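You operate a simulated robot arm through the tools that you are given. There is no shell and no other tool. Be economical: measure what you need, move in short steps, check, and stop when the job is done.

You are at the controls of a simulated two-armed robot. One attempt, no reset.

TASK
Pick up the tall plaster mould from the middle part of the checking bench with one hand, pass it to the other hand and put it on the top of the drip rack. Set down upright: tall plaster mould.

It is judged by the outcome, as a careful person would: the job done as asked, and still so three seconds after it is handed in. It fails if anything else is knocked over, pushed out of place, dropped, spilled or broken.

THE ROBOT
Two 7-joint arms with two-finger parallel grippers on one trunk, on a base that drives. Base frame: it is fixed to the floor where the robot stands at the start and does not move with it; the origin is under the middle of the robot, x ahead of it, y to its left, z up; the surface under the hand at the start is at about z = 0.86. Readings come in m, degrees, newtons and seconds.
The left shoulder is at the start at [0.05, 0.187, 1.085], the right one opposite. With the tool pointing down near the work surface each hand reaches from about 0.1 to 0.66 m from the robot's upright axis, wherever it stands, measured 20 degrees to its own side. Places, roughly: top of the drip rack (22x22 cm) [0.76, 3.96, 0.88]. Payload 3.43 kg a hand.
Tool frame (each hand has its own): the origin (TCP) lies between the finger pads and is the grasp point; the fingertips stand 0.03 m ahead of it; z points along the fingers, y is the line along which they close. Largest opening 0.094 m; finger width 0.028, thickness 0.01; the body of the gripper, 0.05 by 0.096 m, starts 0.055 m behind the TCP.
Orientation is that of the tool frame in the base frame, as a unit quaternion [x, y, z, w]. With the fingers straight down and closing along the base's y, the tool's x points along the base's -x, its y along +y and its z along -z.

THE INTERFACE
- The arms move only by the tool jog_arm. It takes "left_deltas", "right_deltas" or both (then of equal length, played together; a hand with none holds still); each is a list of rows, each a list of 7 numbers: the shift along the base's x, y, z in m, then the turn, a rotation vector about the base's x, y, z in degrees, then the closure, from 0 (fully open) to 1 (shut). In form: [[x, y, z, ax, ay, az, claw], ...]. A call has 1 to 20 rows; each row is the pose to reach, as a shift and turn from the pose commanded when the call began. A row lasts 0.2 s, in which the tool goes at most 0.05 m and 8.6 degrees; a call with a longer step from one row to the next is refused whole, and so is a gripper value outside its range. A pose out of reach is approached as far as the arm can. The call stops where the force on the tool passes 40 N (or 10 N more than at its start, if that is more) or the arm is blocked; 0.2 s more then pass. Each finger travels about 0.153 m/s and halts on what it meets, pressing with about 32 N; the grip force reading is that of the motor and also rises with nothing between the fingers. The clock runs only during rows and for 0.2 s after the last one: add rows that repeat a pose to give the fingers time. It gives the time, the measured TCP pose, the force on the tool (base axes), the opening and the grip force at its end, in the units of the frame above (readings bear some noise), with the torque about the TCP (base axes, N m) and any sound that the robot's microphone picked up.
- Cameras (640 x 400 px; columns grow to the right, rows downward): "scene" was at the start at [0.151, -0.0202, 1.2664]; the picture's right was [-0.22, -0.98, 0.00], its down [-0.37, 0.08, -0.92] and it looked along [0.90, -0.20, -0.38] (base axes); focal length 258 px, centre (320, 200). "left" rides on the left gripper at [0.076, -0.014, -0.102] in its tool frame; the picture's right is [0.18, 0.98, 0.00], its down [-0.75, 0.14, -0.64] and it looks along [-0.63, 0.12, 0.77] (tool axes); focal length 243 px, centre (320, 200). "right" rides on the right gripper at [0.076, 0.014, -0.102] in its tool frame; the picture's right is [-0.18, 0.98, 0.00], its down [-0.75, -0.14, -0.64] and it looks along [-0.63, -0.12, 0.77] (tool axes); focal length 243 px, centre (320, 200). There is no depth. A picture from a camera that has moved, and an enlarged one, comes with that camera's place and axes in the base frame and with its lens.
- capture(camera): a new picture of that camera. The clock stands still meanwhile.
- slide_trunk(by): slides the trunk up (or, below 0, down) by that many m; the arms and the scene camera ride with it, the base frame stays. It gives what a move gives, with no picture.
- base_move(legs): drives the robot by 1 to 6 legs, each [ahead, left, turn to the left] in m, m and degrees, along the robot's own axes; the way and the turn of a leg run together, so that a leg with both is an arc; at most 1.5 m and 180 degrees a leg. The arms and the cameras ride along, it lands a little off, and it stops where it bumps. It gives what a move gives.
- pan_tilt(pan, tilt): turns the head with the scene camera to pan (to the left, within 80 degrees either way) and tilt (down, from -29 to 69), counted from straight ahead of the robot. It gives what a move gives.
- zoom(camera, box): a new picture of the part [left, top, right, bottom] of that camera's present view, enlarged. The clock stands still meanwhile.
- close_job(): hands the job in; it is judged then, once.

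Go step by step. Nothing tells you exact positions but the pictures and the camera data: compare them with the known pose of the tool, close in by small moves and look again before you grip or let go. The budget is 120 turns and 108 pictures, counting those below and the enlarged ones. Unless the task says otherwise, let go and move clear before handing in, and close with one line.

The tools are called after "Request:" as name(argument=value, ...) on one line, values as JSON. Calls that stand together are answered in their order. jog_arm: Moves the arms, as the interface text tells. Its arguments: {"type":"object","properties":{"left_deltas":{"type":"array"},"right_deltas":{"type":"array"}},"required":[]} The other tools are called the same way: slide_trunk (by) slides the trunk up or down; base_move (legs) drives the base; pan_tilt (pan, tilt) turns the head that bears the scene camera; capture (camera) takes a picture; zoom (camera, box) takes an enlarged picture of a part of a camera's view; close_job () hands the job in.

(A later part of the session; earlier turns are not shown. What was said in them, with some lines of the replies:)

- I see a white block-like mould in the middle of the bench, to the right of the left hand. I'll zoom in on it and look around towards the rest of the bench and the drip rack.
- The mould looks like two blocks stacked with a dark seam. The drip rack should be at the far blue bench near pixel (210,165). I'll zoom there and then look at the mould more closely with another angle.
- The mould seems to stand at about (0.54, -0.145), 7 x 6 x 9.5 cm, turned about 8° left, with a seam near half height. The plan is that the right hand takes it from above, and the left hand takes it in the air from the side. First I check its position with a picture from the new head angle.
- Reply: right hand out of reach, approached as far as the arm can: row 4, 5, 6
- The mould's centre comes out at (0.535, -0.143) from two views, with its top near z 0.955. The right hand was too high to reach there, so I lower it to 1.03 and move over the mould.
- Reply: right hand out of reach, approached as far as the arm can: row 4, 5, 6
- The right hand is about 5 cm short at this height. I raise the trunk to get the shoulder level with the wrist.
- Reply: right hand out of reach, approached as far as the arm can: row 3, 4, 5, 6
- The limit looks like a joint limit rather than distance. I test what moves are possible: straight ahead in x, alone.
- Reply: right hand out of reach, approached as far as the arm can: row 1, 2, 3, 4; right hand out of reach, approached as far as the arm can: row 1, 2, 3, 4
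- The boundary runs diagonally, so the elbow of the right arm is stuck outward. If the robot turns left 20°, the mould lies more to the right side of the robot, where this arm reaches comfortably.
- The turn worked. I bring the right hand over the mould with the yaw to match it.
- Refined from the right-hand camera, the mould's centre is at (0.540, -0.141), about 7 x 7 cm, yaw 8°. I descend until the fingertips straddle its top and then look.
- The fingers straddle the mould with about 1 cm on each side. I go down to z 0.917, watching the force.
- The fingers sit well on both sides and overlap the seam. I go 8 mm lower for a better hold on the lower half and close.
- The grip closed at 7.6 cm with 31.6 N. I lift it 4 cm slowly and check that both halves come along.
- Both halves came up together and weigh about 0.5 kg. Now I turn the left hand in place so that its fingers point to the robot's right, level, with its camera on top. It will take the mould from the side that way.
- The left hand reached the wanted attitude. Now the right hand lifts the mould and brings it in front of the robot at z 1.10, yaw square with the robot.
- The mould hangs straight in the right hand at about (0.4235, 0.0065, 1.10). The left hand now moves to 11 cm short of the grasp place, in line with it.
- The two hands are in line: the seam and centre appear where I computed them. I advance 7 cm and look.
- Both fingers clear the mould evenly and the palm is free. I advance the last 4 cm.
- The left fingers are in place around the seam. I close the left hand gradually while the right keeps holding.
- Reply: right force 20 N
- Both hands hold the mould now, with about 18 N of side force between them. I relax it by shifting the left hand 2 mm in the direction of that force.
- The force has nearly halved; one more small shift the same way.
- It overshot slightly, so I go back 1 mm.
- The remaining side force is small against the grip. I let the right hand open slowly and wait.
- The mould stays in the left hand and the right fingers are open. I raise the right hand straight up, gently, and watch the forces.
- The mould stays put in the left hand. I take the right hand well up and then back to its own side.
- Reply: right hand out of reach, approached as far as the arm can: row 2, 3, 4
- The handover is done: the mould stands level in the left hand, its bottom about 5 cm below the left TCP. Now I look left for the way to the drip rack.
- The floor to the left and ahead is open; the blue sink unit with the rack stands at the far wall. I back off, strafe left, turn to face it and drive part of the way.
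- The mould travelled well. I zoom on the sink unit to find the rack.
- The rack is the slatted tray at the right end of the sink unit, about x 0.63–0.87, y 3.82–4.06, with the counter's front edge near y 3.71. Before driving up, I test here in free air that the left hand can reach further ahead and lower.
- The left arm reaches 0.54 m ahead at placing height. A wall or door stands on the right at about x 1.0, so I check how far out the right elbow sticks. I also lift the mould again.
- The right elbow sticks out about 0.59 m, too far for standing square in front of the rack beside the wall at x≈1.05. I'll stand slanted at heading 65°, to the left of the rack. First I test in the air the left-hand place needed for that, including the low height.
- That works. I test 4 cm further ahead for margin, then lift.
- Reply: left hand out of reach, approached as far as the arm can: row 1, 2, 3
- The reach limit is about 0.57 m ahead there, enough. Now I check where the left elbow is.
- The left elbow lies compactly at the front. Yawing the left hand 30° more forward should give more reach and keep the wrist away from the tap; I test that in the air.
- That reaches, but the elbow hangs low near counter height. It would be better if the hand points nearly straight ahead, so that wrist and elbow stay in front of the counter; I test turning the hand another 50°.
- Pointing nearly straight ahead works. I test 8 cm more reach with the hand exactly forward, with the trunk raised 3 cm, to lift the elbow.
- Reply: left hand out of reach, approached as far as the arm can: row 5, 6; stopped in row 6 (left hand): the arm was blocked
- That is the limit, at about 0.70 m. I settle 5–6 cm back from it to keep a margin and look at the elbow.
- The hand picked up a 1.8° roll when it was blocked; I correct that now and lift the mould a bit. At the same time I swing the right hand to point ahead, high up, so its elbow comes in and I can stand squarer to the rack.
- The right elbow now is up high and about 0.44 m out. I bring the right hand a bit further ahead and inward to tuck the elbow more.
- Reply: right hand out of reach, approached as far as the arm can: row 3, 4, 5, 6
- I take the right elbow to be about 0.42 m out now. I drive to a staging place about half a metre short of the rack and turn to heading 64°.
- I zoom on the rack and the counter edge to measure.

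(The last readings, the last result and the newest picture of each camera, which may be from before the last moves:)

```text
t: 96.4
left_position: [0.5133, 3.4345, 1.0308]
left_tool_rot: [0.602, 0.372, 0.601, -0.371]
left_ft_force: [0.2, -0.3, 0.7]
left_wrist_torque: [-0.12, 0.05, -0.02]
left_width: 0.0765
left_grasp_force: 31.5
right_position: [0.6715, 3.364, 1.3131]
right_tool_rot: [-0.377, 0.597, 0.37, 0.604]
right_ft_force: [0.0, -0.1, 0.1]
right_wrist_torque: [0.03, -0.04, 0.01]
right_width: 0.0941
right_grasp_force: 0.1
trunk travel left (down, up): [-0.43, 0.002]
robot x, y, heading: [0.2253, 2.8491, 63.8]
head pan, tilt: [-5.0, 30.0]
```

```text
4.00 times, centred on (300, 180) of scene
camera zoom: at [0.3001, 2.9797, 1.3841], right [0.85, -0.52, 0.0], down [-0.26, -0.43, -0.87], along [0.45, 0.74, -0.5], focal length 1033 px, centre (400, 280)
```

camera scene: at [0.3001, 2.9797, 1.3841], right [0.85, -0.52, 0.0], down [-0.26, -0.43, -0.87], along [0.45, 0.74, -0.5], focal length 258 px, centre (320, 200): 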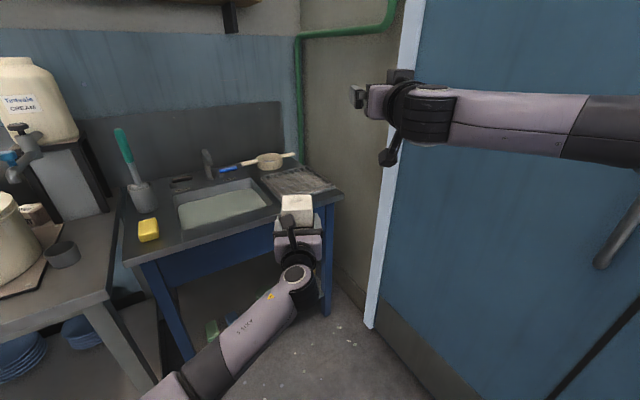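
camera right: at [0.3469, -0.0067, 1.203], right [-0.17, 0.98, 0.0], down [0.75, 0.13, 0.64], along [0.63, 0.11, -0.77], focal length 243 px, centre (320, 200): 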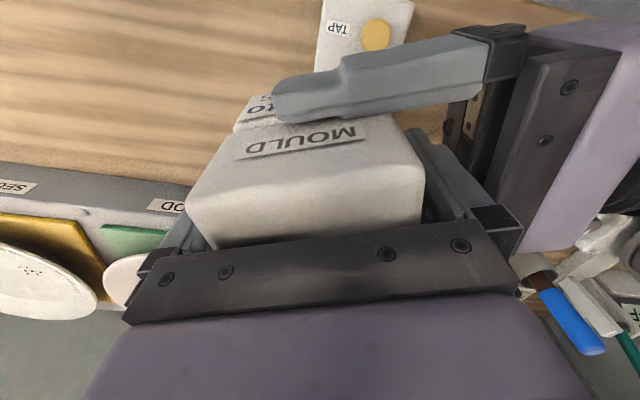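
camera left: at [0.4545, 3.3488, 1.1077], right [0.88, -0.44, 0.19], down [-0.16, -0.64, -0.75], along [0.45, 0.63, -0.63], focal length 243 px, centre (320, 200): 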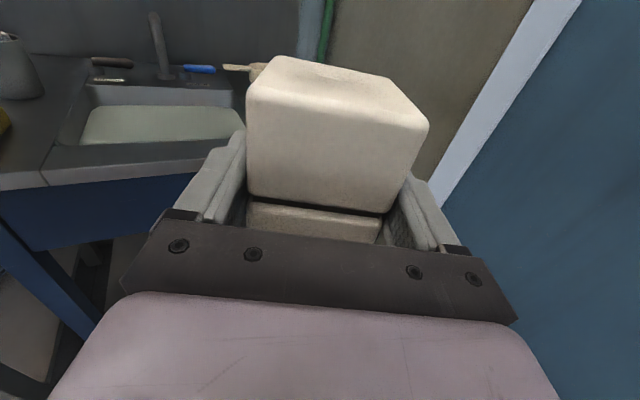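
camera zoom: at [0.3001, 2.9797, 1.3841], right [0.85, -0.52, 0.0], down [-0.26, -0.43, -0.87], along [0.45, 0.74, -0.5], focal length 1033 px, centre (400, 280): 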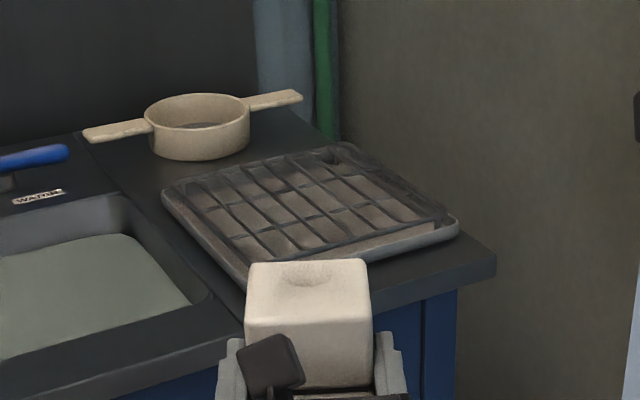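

The rack spans about x 0.63–0.875, y 3.80–4.05, so I aim for the mould's centre at (0.745, 3.915). I drive most of the way at heading 60° and look at both sides.

Request:
base_move(legs=[[0, 0, -3.7], [0.3, 0.08, 0]])

Request:
pan_tilt(pan=-75, tilt=10)

Request:
capture(camera="scene")

```text
t: 99.0
left_position: [0.6337, 3.7127, 1.0294]
left_tool_rot: [0.614, 0.353, 0.613, -0.35]
left_ft_force: [-0.2, 1.0, -0.1]
left_wrist_torque: [-0.1, 0.04, -0.01]
left_width: 0.0765
left_grasp_force: 32.3
right_position: [0.7852, 3.6343, 1.3127]
right_tool_rot: [-0.358, 0.609, 0.348, 0.617]
right_ft_force: [0.2, 0.2, 0.5]
right_wrist_torque: [-0.02, -0.02, -0.01]
right_width: 0.0942
right_grasp_force: 0.1
trunk travel left (down, up): [-0.43, 0.002]
robot x, y, heading: [0.304, 3.1488, 60.0]
head pan, tilt: [-5.0, 30.0]
```

```text
t: 100.4
left_position: [0.6327, 3.7131, 1.0299]
left_tool_rot: [0.613, 0.352, 0.613, -0.352]
left_ft_force: [0.8, -0.2, 0.1]
left_wrist_torque: [-0.1, 0.07, -0.01]
left_width: 0.0765
left_grasp_force: 32.3
right_position: [0.7848, 3.6345, 1.3139]
right_tool_rot: [-0.358, 0.609, 0.349, 0.616]
right_ft_force: [-0.5, 0.5, 0.4]
right_wrist_torque: [0.03, 0.02, -0.03]
right_width: 0.0939
right_grasp_force: 0.1
trunk travel left (down, up): [-0.43, 0.002]
robot x, y, heading: [0.3056, 3.1477, 59.7]
head pan, tilt: [-75.0, 10.0]
```

```text
47 pictures are left
camera scene: at [0.4275, 3.1764, 1.4165], right [-0.26, -0.97, 0.0], down [-0.17, 0.04, -0.98], along [0.95, -0.26, -0.17], focal length 258 px, centre (320, 200)
```

scene: 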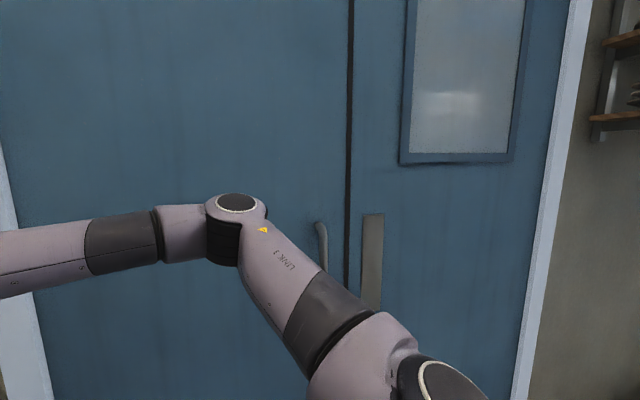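

Triangulated over two views, the right elbow is about 0.36–0.45 m out, which leaves room to the door. I drive the last 19 cm.

Request:
base_move(legs=[[0.1, 0, 0], [0.095, 0, 0]])

Request:
pan_tilt(pan=-5, tilt=40)

Request:
capture(camera="scene")

Request:
capture(camera="left")

```text
t: 102.2
left_position: [0.7312, 3.8827, 1.0293]
left_tool_rot: [0.614, 0.354, 0.612, -0.351]
left_ft_force: [0.4, 0.5, -0.8]
left_wrist_torque: [-0.11, 0.04, 0.02]
left_width: 0.0765
left_grasp_force: 32.2
right_position: [0.8829, 3.8029, 1.3145]
right_tool_rot: [-0.357, 0.609, 0.349, 0.616]
right_ft_force: [0.1, 0.4, 0.6]
right_wrist_torque: [-0.02, -0.01, 0.02]
right_width: 0.094
right_grasp_force: 0.1
trunk travel left (down, up): [-0.43, 0.002]
robot x, y, heading: [0.4035, 3.3139, 59.9]
head pan, tilt: [-75.0, 10.0]
```

```text
t: 103.7
left_position: [0.7309, 3.8822, 1.0295]
left_tool_rot: [0.614, 0.353, 0.613, -0.35]
left_ft_force: [0.3, 0.4, 0.9]
left_wrist_torque: [-0.07, 0.08, -0.03]
left_width: 0.0761
left_grasp_force: 32.2
right_position: [0.8821, 3.8029, 1.3144]
right_tool_rot: [-0.357, 0.609, 0.349, 0.616]
right_ft_force: [0.2, 0.2, 0.0]
right_wrist_torque: [0.02, 0.0, -0.02]
right_width: 0.0939
right_grasp_force: 0.2
trunk travel left (down, up): [-0.43, 0.002]
robot x, y, heading: [0.407, 3.3221, 60.4]
head pan, tilt: [-5.0, 40.0]
```

```text
46 pictures are left
camera scene: at [0.4848, 3.4395, 1.3688], right [0.82, -0.58, 0.0], down [-0.37, -0.53, -0.77], along [0.44, 0.63, -0.64], focal length 258 px, centre (320, 200)
```

scene: 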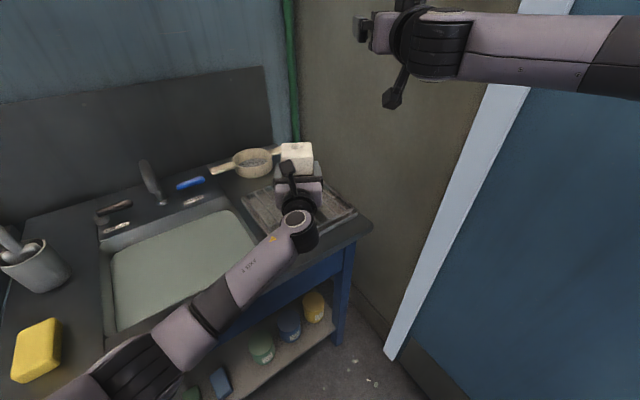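

```text
45 pictures are left
camera left: at [0.6662, 3.8017, 1.1076], right [0.85, -0.5, 0.19], down [-0.2, -0.63, -0.75], along [0.49, 0.6, -0.63], focal length 243 px, centre (320, 200)
```

left: 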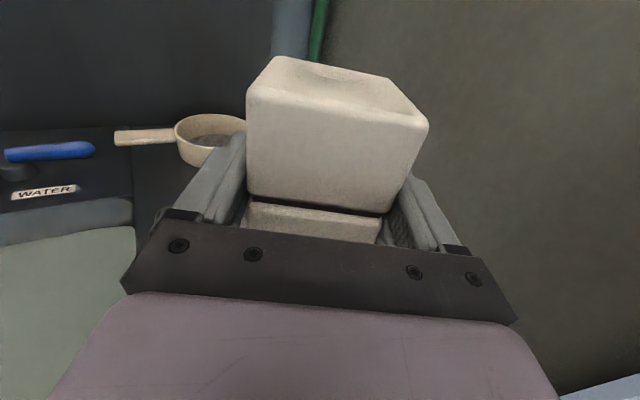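

The mould hangs over the rack. I shift it 1.5 cm inward and lower it to about 2.5 cm above the rack, then look.

Request:
jog_arm(left_deltas=[[0.008, 0.015, 0, 0, 0, 0, 1], [0.008, 0.015, -0.02, 0, 0, 0, 1], [0.008, 0.015, -0.04, 0, 0, 0, 1], [0.008, 0.015, -0.06, 0, 0, 0, 1], [0.008, 0.015, -0.075, 0, 0, 0, 1], [0.008, 0.015, -0.075, 0, 0, 0, 1]])

Request:
capture(camera="scene")

Request:
zoom(camera="scene", box=[220, 130, 380, 250])

```text
t: 105.0
left_position: [0.7374, 3.8966, 0.9552]
left_tool_rot: [0.614, 0.353, 0.613, -0.35]
left_ft_force: [0.8, -0.4, -0.2]
left_wrist_torque: [-0.09, 0.05, -0.03]
left_width: 0.0763
left_grasp_force: 31.8
right_position: [0.8824, 3.8033, 1.315]
right_tool_rot: [-0.357, 0.609, 0.349, 0.616]
right_ft_force: [0.2, -0.6, -0.5]
right_wrist_torque: [0.01, 0.01, -0.02]
right_width: 0.0941
right_grasp_force: 0.1
trunk travel left (down, up): [-0.43, 0.002]
robot x, y, heading: [0.4081, 3.3196, 60.0]
head pan, tilt: [-5.0, 40.0]
```

```text
44 pictures are left
camera scene: at [0.4847, 3.4395, 1.3688], right [0.82, -0.57, 0.0], down [-0.37, -0.53, -0.77], along [0.44, 0.63, -0.64], focal length 258 px, centre (320, 200)
```

scene: 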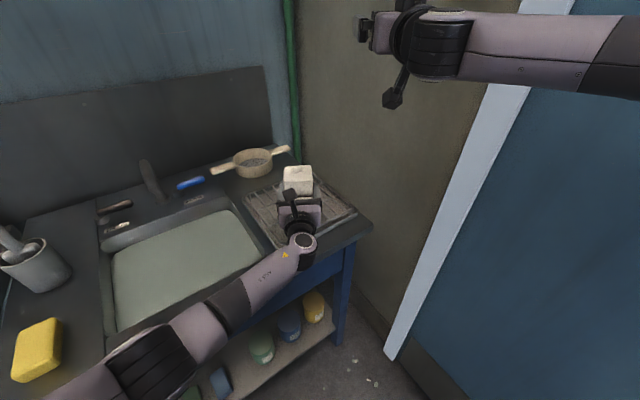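

```text
3.33 times, centred on (300, 190) of scene
camera zoom: at [0.4847, 3.4395, 1.3688], right [0.82, -0.57, 0.0], down [-0.37, -0.53, -0.77], along [0.44, 0.63, -0.64], focal length 861 px, centre (387, 233)
```

zoom: 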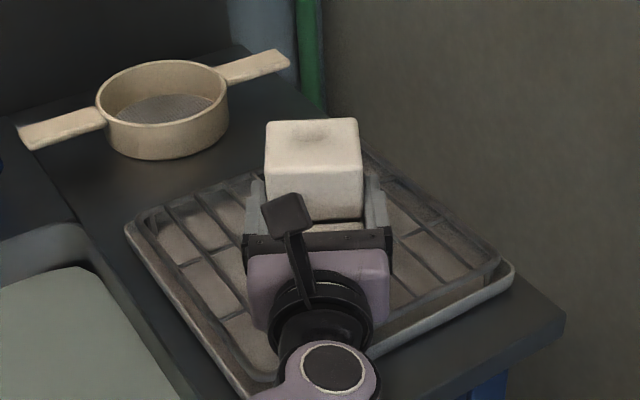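

The mould is inside the rack's rim and everything clears. I lower it in small steps, watching the force.

Request:
jog_arm(left_deltas=[[0, 0, -0.005, 0, 0, 0, 1], [0, 0, -0.01, 0, 0, 0, 1], [0, 0, -0.015, 0, 0, 0, 1], [0, 0, -0.018, 0, 0, 0, 1], [0, 0, -0.018, 0, 0, 0, 1]])

Request:
zoom(camera="scene", box=[240, 140, 380, 250])

Request:
zoom(camera="scene", box=[40, 230, 330, 400])

```text
t: 106.2
left_position: [0.7391, 3.898, 0.9373]
left_tool_rot: [0.613, 0.353, 0.613, -0.351]
left_ft_force: [-0.1, -0.5, -0.9]
left_wrist_torque: [-0.1, 0.07, 0.02]
left_width: 0.076
left_grasp_force: 32.2
right_position: [0.8826, 3.8031, 1.3137]
right_tool_rot: [-0.357, 0.609, 0.349, 0.616]
right_ft_force: [-0.5, 0.3, 0.1]
right_wrist_torque: [0.03, 0.0, 0.02]
right_width: 0.094
right_grasp_force: 0.1
trunk travel left (down, up): [-0.43, 0.002]
robot x, y, heading: [0.4072, 3.3216, 59.7]
head pan, tilt: [-5.0, 40.0]
```

```text
3.64 times, centred on (310, 195) of scene
camera zoom: at [0.4847, 3.4395, 1.3688], right [0.82, -0.57, 0.0], down [-0.37, -0.53, -0.77], along [0.44, 0.63, -0.64], focal length 940 px, centre (356, 218)
```

zoom: 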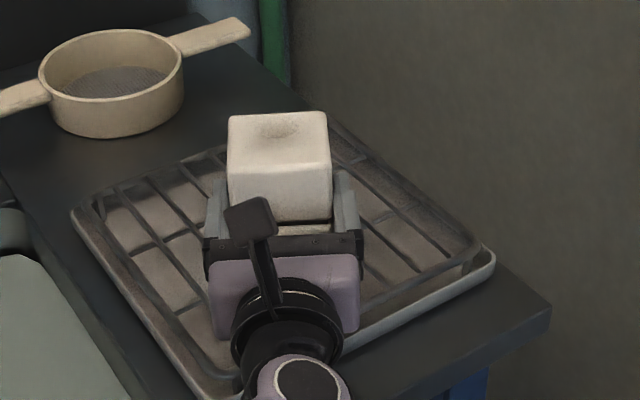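

```text
2.21 times, centred on (185, 315) of scene
camera zoom: at [0.4847, 3.4395, 1.3688], right [0.82, -0.57, 0.0], down [-0.37, -0.53, -0.77], along [0.44, 0.63, -0.64], focal length 570 px, centre (618, -54)
```

zoom: 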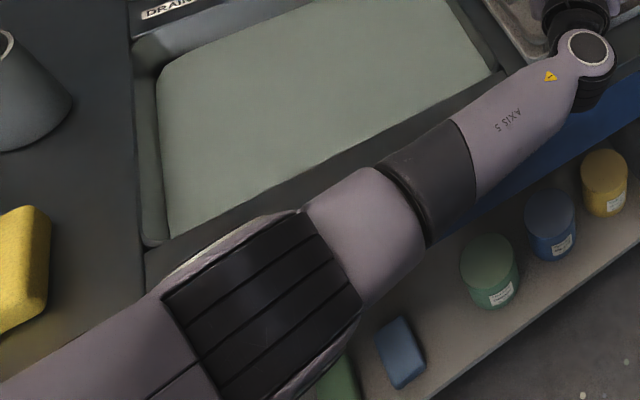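

There is still no contact, and the arm stays clear of the counter. I go on down slowly.

Request:
jog_arm(left_deltas=[[0, 0, -0.002, 0, 0, 0, 1], [0, 0, -0.004, 0, 0, 0, 1], [0, 0, -0.006, 0, 0, 0, 1], [0, 0, -0.006, 0, 0, 0, 1]])

Request:
jog_arm(left_deltas=[[0, 0, -0.0015, 0, 0, 0, 1], [0, 0, -0.003, 0, 0, 0, 1], [0, 0, -0.003, 0, 0, 0, 1]])

```text
t: 107.2
left_position: [0.7399, 3.8988, 0.9316]
left_tool_rot: [0.613, 0.352, 0.613, -0.352]
left_ft_force: [-1.1, -0.3, 0.8]
left_wrist_torque: [-0.11, 0.02, 0.01]
left_width: 0.0765
left_grasp_force: 31.9
right_position: [0.8821, 3.8024, 1.3132]
right_tool_rot: [-0.358, 0.609, 0.349, 0.616]
right_ft_force: [0.2, 0.7, 0.6]
right_wrist_torque: [0.0, -0.04, 0.01]
right_width: 0.0942
right_grasp_force: 0.1
trunk travel left (down, up): [-0.43, 0.002]
robot x, y, heading: [0.4006, 3.322, 59.9]
head pan, tilt: [-5.0, 40.0]
```

```text
t: 108.0
left_position: [0.7382, 3.8973, 0.9274]
left_tool_rot: [0.613, 0.354, 0.613, -0.351]
left_ft_force: [0.7, 0.1, 0.5]
left_wrist_torque: [-0.1, 0.05, -0.01]
left_width: 0.0766
left_grasp_force: 32.2
right_position: [0.8811, 3.8032, 1.313]
right_tool_rot: [-0.358, 0.608, 0.35, 0.616]
right_ft_force: [-0.1, 0.0, -0.1]
right_wrist_torque: [0.01, -0.04, -0.02]
right_width: 0.0939
right_grasp_force: 0.1
trunk travel left (down, up): [-0.43, 0.002]
robot x, y, heading: [0.405, 3.3195, 59.8]
head pan, tilt: [-5.0, 40.0]
```

Still no contact at 0.927. I continue in 2–3 mm steps.

Request:
jog_arm(left_deltas=[[0, 0, -0.0015, 0, 0, 0, 1], [0, 0, -0.003, 0, 0, 0, 1], [0, 0, -0.003, 0, 0, 0, 1]])

Request:
zoom(camera="scene", box=[250, 150, 370, 240])

Request:
capture(camera="left")

```text
t: 108.8
left_position: [0.7402, 3.8975, 0.9273]
left_tool_rot: [0.613, 0.353, 0.613, -0.353]
left_ft_force: [1.2, 3.0, 1.1]
left_wrist_torque: [0.47, 0.03, -0.05]
left_width: 0.0763
left_grasp_force: 32.4
right_position: [0.8834, 3.8022, 1.3149]
right_tool_rot: [-0.357, 0.609, 0.349, 0.617]
right_ft_force: [-0.5, -0.3, -0.1]
right_wrist_torque: [-0.01, 0.02, 0.01]
right_width: 0.0938
right_grasp_force: 0.1
trunk travel left (down, up): [-0.43, 0.002]
robot x, y, heading: [0.4068, 3.3197, 60.0]
head pan, tilt: [-5.0, 40.0]
```

```text
4.44 times, centred on (310, 195) of scene
camera zoom: at [0.4844, 3.4391, 1.3689], right [0.82, -0.57, 0.0], down [-0.37, -0.53, -0.77], along [0.44, 0.63, -0.64], focal length 1148 px, centre (364, 222)
```

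zoom: 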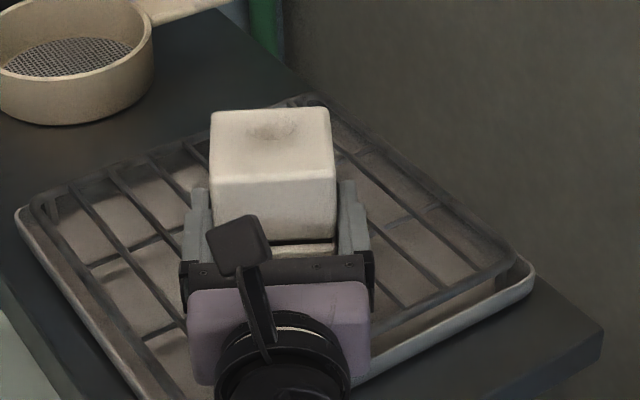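

```text
39 pictures are left
camera left: at [0.6747, 3.8163, 1.0039], right [0.85, -0.5, 0.19], down [-0.2, -0.62, -0.75], along [0.49, 0.6, -0.63], focal length 243 px, centre (320, 200)
```

left: 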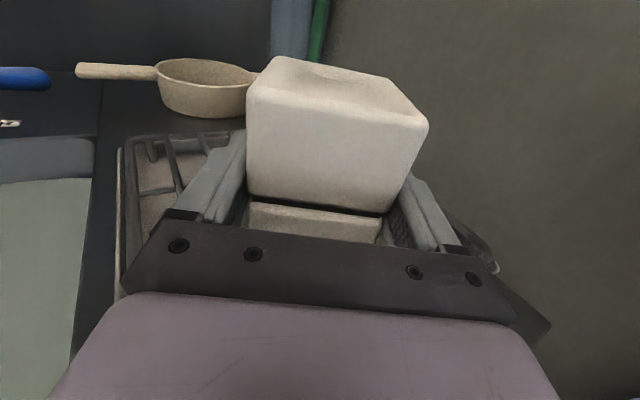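

First contact shows: the torque changed and the height stopped near 0.927. I press down 1.5 mm more to see the force build.

Request:
jog_arm(left_deltas=[[0, 0, -0.0015, 0, 0, 0, 1], [0, 0, -0.0015, 0, 0, 0, 1]])

```text
t: 109.5
left_position: [0.74, 3.8969, 0.9261]
left_tool_rot: [0.612, 0.352, 0.614, -0.353]
left_ft_force: [0.5, 5.0, 8.1]
left_wrist_torque: [0.96, -0.1, 0.0]
left_width: 0.0764
left_grasp_force: 32.1
right_position: [0.8812, 3.8025, 1.314]
right_tool_rot: [-0.357, 0.609, 0.35, 0.616]
right_ft_force: [-0.1, -0.2, -0.2]
right_wrist_torque: [-0.02, -0.03, 0.0]
right_width: 0.0941
right_grasp_force: 0.1
trunk travel left (down, up): [-0.43, 0.002]
robot x, y, heading: [0.4024, 3.3215, 60.1]
head pan, tilt: [-5.0, 40.0]
```

The far bottom edge bears first, so the mould leans very slightly forward. I pitch the hand up by 1° to set it flat and read again.

Request:
jog_arm(left_deltas=[[0, 0, 0, 0.43, -0.25, 0, 1], [0, 0, 0, 0.87, -0.5, 0, 1], [0, 0, 0, 0.87, -0.5, 0, 1]])

```text
t: 110.2
left_position: [0.7384, 3.8965, 0.9268]
left_tool_rot: [0.607, 0.349, 0.62, -0.355]
left_ft_force: [-1.3, 0.6, 13.5]
left_wrist_torque: [-0.2, 0.4, -0.01]
left_width: 0.0761
left_grasp_force: 31.7
right_position: [0.8806, 3.802, 1.3152]
right_tool_rot: [-0.357, 0.608, 0.35, 0.616]
right_ft_force: [0.5, 0.2, 0.6]
right_wrist_torque: [0.02, 0.02, 0.01]
right_width: 0.0941
right_grasp_force: 0.1
trunk travel left (down, up): [-0.43, 0.002]
robot x, y, heading: [0.4063, 3.3191, 59.8]
head pan, tilt: [-5.0, 40.0]
```

The torque is nearly balanced with 13 N of support, so the mould stands flat on the rack. I open the left hand gradually.

Request:
jog_arm(left_deltas=[[0, 0, 0.0005, 0.87, -0.5, 0, 0.19], [0, 0, 0.0005, 0, 0, 0, 0.17], [0, 0, 0.0005, 0, 0, 0, 0.13], [0, 0, 0.0005, 0, 0, 0, 0.08], [0, 0, 0.0005, 0, 0, 0, 0.02], [0, 0, 0.0005, 0, 0, 0, 0], [0, 0, 0.0005, 0, 0, 0, 0]])

Request:
zoom(camera="scene", box=[250, 150, 370, 240])

Request:
capture(camera="left")

```text
t: 111.8
left_position: [0.7382, 3.8973, 0.9237]
left_tool_rot: [0.607, 0.351, 0.618, -0.356]
left_ft_force: [0.0, 0.1, -0.6]
left_wrist_torque: [-0.02, -0.01, -0.02]
left_width: 0.0942
left_grasp_force: 0.0
right_position: [0.8829, 3.8022, 1.314]
right_tool_rot: [-0.357, 0.608, 0.349, 0.617]
right_ft_force: [0.1, -0.6, -0.2]
right_wrist_torque: [-0.01, 0.04, -0.02]
right_width: 0.094
right_grasp_force: 0.0
trunk travel left (down, up): [-0.43, 0.002]
robot x, y, heading: [0.4033, 3.3232, 59.8]
head pan, tilt: [-5.0, 40.0]
```

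```text
4.44 times, centred on (310, 195) of scene
camera zoom: at [0.4844, 3.439, 1.3689], right [0.82, -0.57, 0.0], down [-0.37, -0.53, -0.77], along [0.44, 0.63, -0.64], focal length 1148 px, centre (364, 222)
```

zoom: 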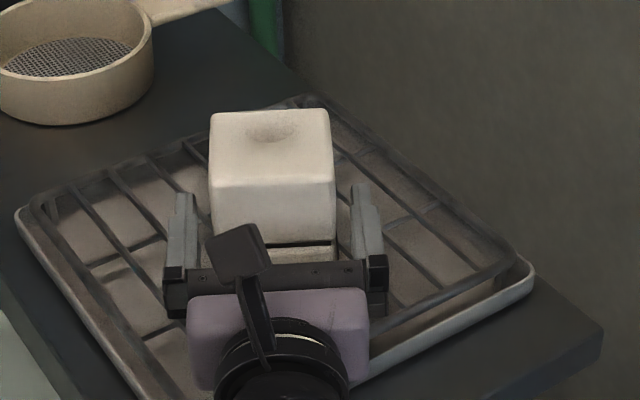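

```text
37 pictures are left
camera left: at [0.6734, 3.8153, 0.9999], right [0.85, -0.5, 0.19], down [-0.19, -0.62, -0.76], along [0.49, 0.61, -0.62], focal length 243 px, centre (320, 200)
```

left: 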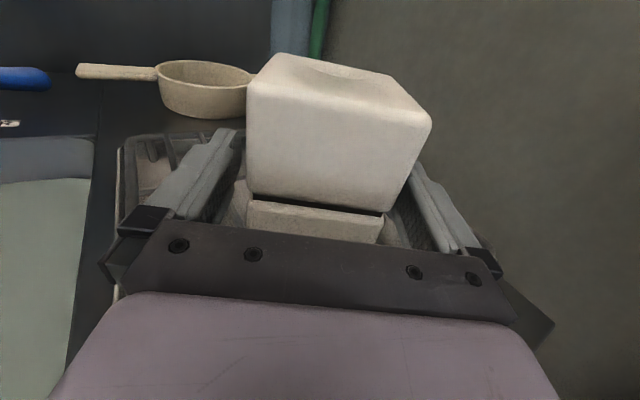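

The mould stands free and upright on the rack, and both fingers are open. I back the robot straight out along the finger direction.

Request:
jog_arm(left_deltas=[[0, 0, 0.004, 0, 0, 0, 0], [-0.01, -0.0173, 0.006, 0, 0, 0, 0], [-0.025, -0.0433, 0.008, 0, 0, 0, 0], [-0.035, -0.0606, 0.01, 0, 0, 0, 0]])

Request:
base_move(legs=[[-0.2, 0, 0], [-0.2, 0, 0]])

Request:
capture(camera="scene")

Request:
zoom(camera="scene", box=[240, 80, 400, 190])

Request:
capture(camera="left")

```text
t: 112.8
left_position: [0.7048, 3.8362, 0.9361]
left_tool_rot: [0.608, 0.349, 0.619, -0.354]
left_ft_force: [0.0, 1.1, 0.0]
left_wrist_torque: [0.0, 0.02, 0.01]
left_width: 0.0937
left_grasp_force: 0.1
right_position: [0.8817, 3.802, 1.3144]
right_tool_rot: [-0.357, 0.608, 0.349, 0.617]
right_ft_force: [1.0, 0.6, -0.6]
right_wrist_torque: [0.0, 0.0, 0.0]
right_width: 0.094
right_grasp_force: 0.0
trunk travel left (down, up): [-0.43, 0.002]
robot x, y, heading: [0.4029, 3.3205, 59.9]
head pan, tilt: [-5.0, 40.0]
```

```text
t: 115.7
left_position: [0.5052, 3.4894, 0.9338]
left_tool_rot: [0.608, 0.348, 0.62, -0.353]
left_ft_force: [-0.7, -0.7, 0.0]
left_wrist_torque: [0.02, -0.05, 0.0]
left_width: 0.0941
left_grasp_force: 0.1
right_position: [0.6819, 3.453, 1.3145]
right_tool_rot: [-0.356, 0.609, 0.348, 0.617]
right_ft_force: [-0.7, -0.3, 0.5]
right_wrist_torque: [-0.01, 0.01, 0.01]
right_width: 0.0939
right_grasp_force: 0.1
trunk travel left (down, up): [-0.43, 0.002]
robot x, y, heading: [0.1994, 2.9714, 59.8]
head pan, tilt: [-5.0, 40.0]
```

```text
36 pictures are left
camera scene: at [0.2822, 3.0913, 1.369], right [0.82, -0.58, 0.0], down [-0.37, -0.52, -0.77], along [0.44, 0.62, -0.64], focal length 258 px, centre (320, 200)
```

scene: 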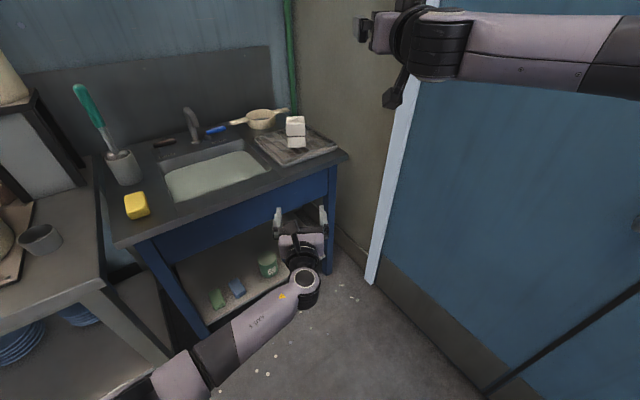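

```text
3.64 times, centred on (320, 135) of scene
camera zoom: at [0.2822, 3.0913, 1.369], right [0.82, -0.58, 0.0], down [-0.37, -0.52, -0.77], along [0.44, 0.62, -0.64], focal length 940 px, centre (320, 436)
```

zoom: 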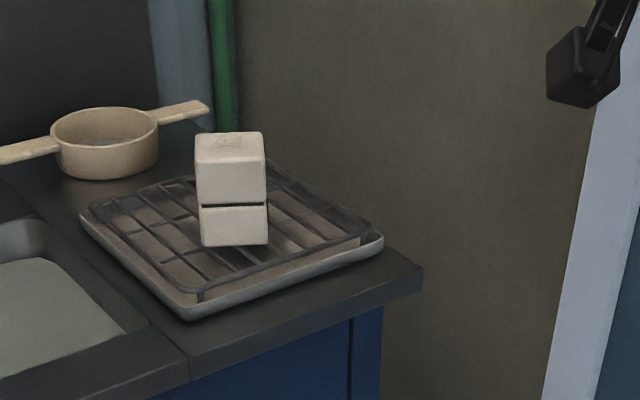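

```text
34 pictures are left
camera left: at [0.4388, 3.407, 1.0107], right [0.84, -0.5, 0.19], down [-0.2, -0.61, -0.76], along [0.5, 0.61, -0.62], focal length 243 px, centre (320, 200)
```

left: 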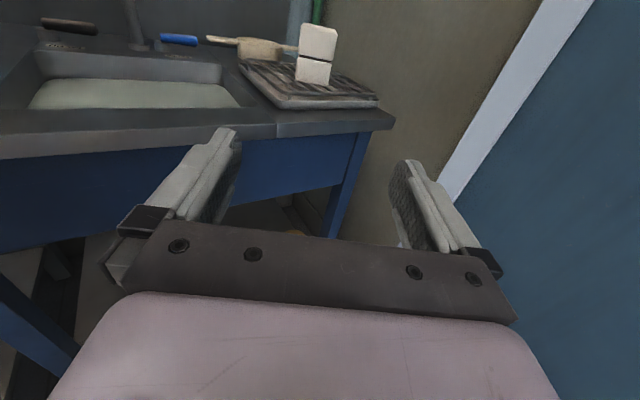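

The mould stands upright and whole on the slats of the drip rack. The things around it on the sink unit look undisturbed and both hands are clear, so I hand the job in.

Request:
close_job()

```text
The job is handed in.
```

The tall plaster mould is standing upright on top of the drip rack. The right hand picked it up, passed it to the left in mid-air, and the left set it down. Both hands are clear, and I saw nothing else knocked or moved.
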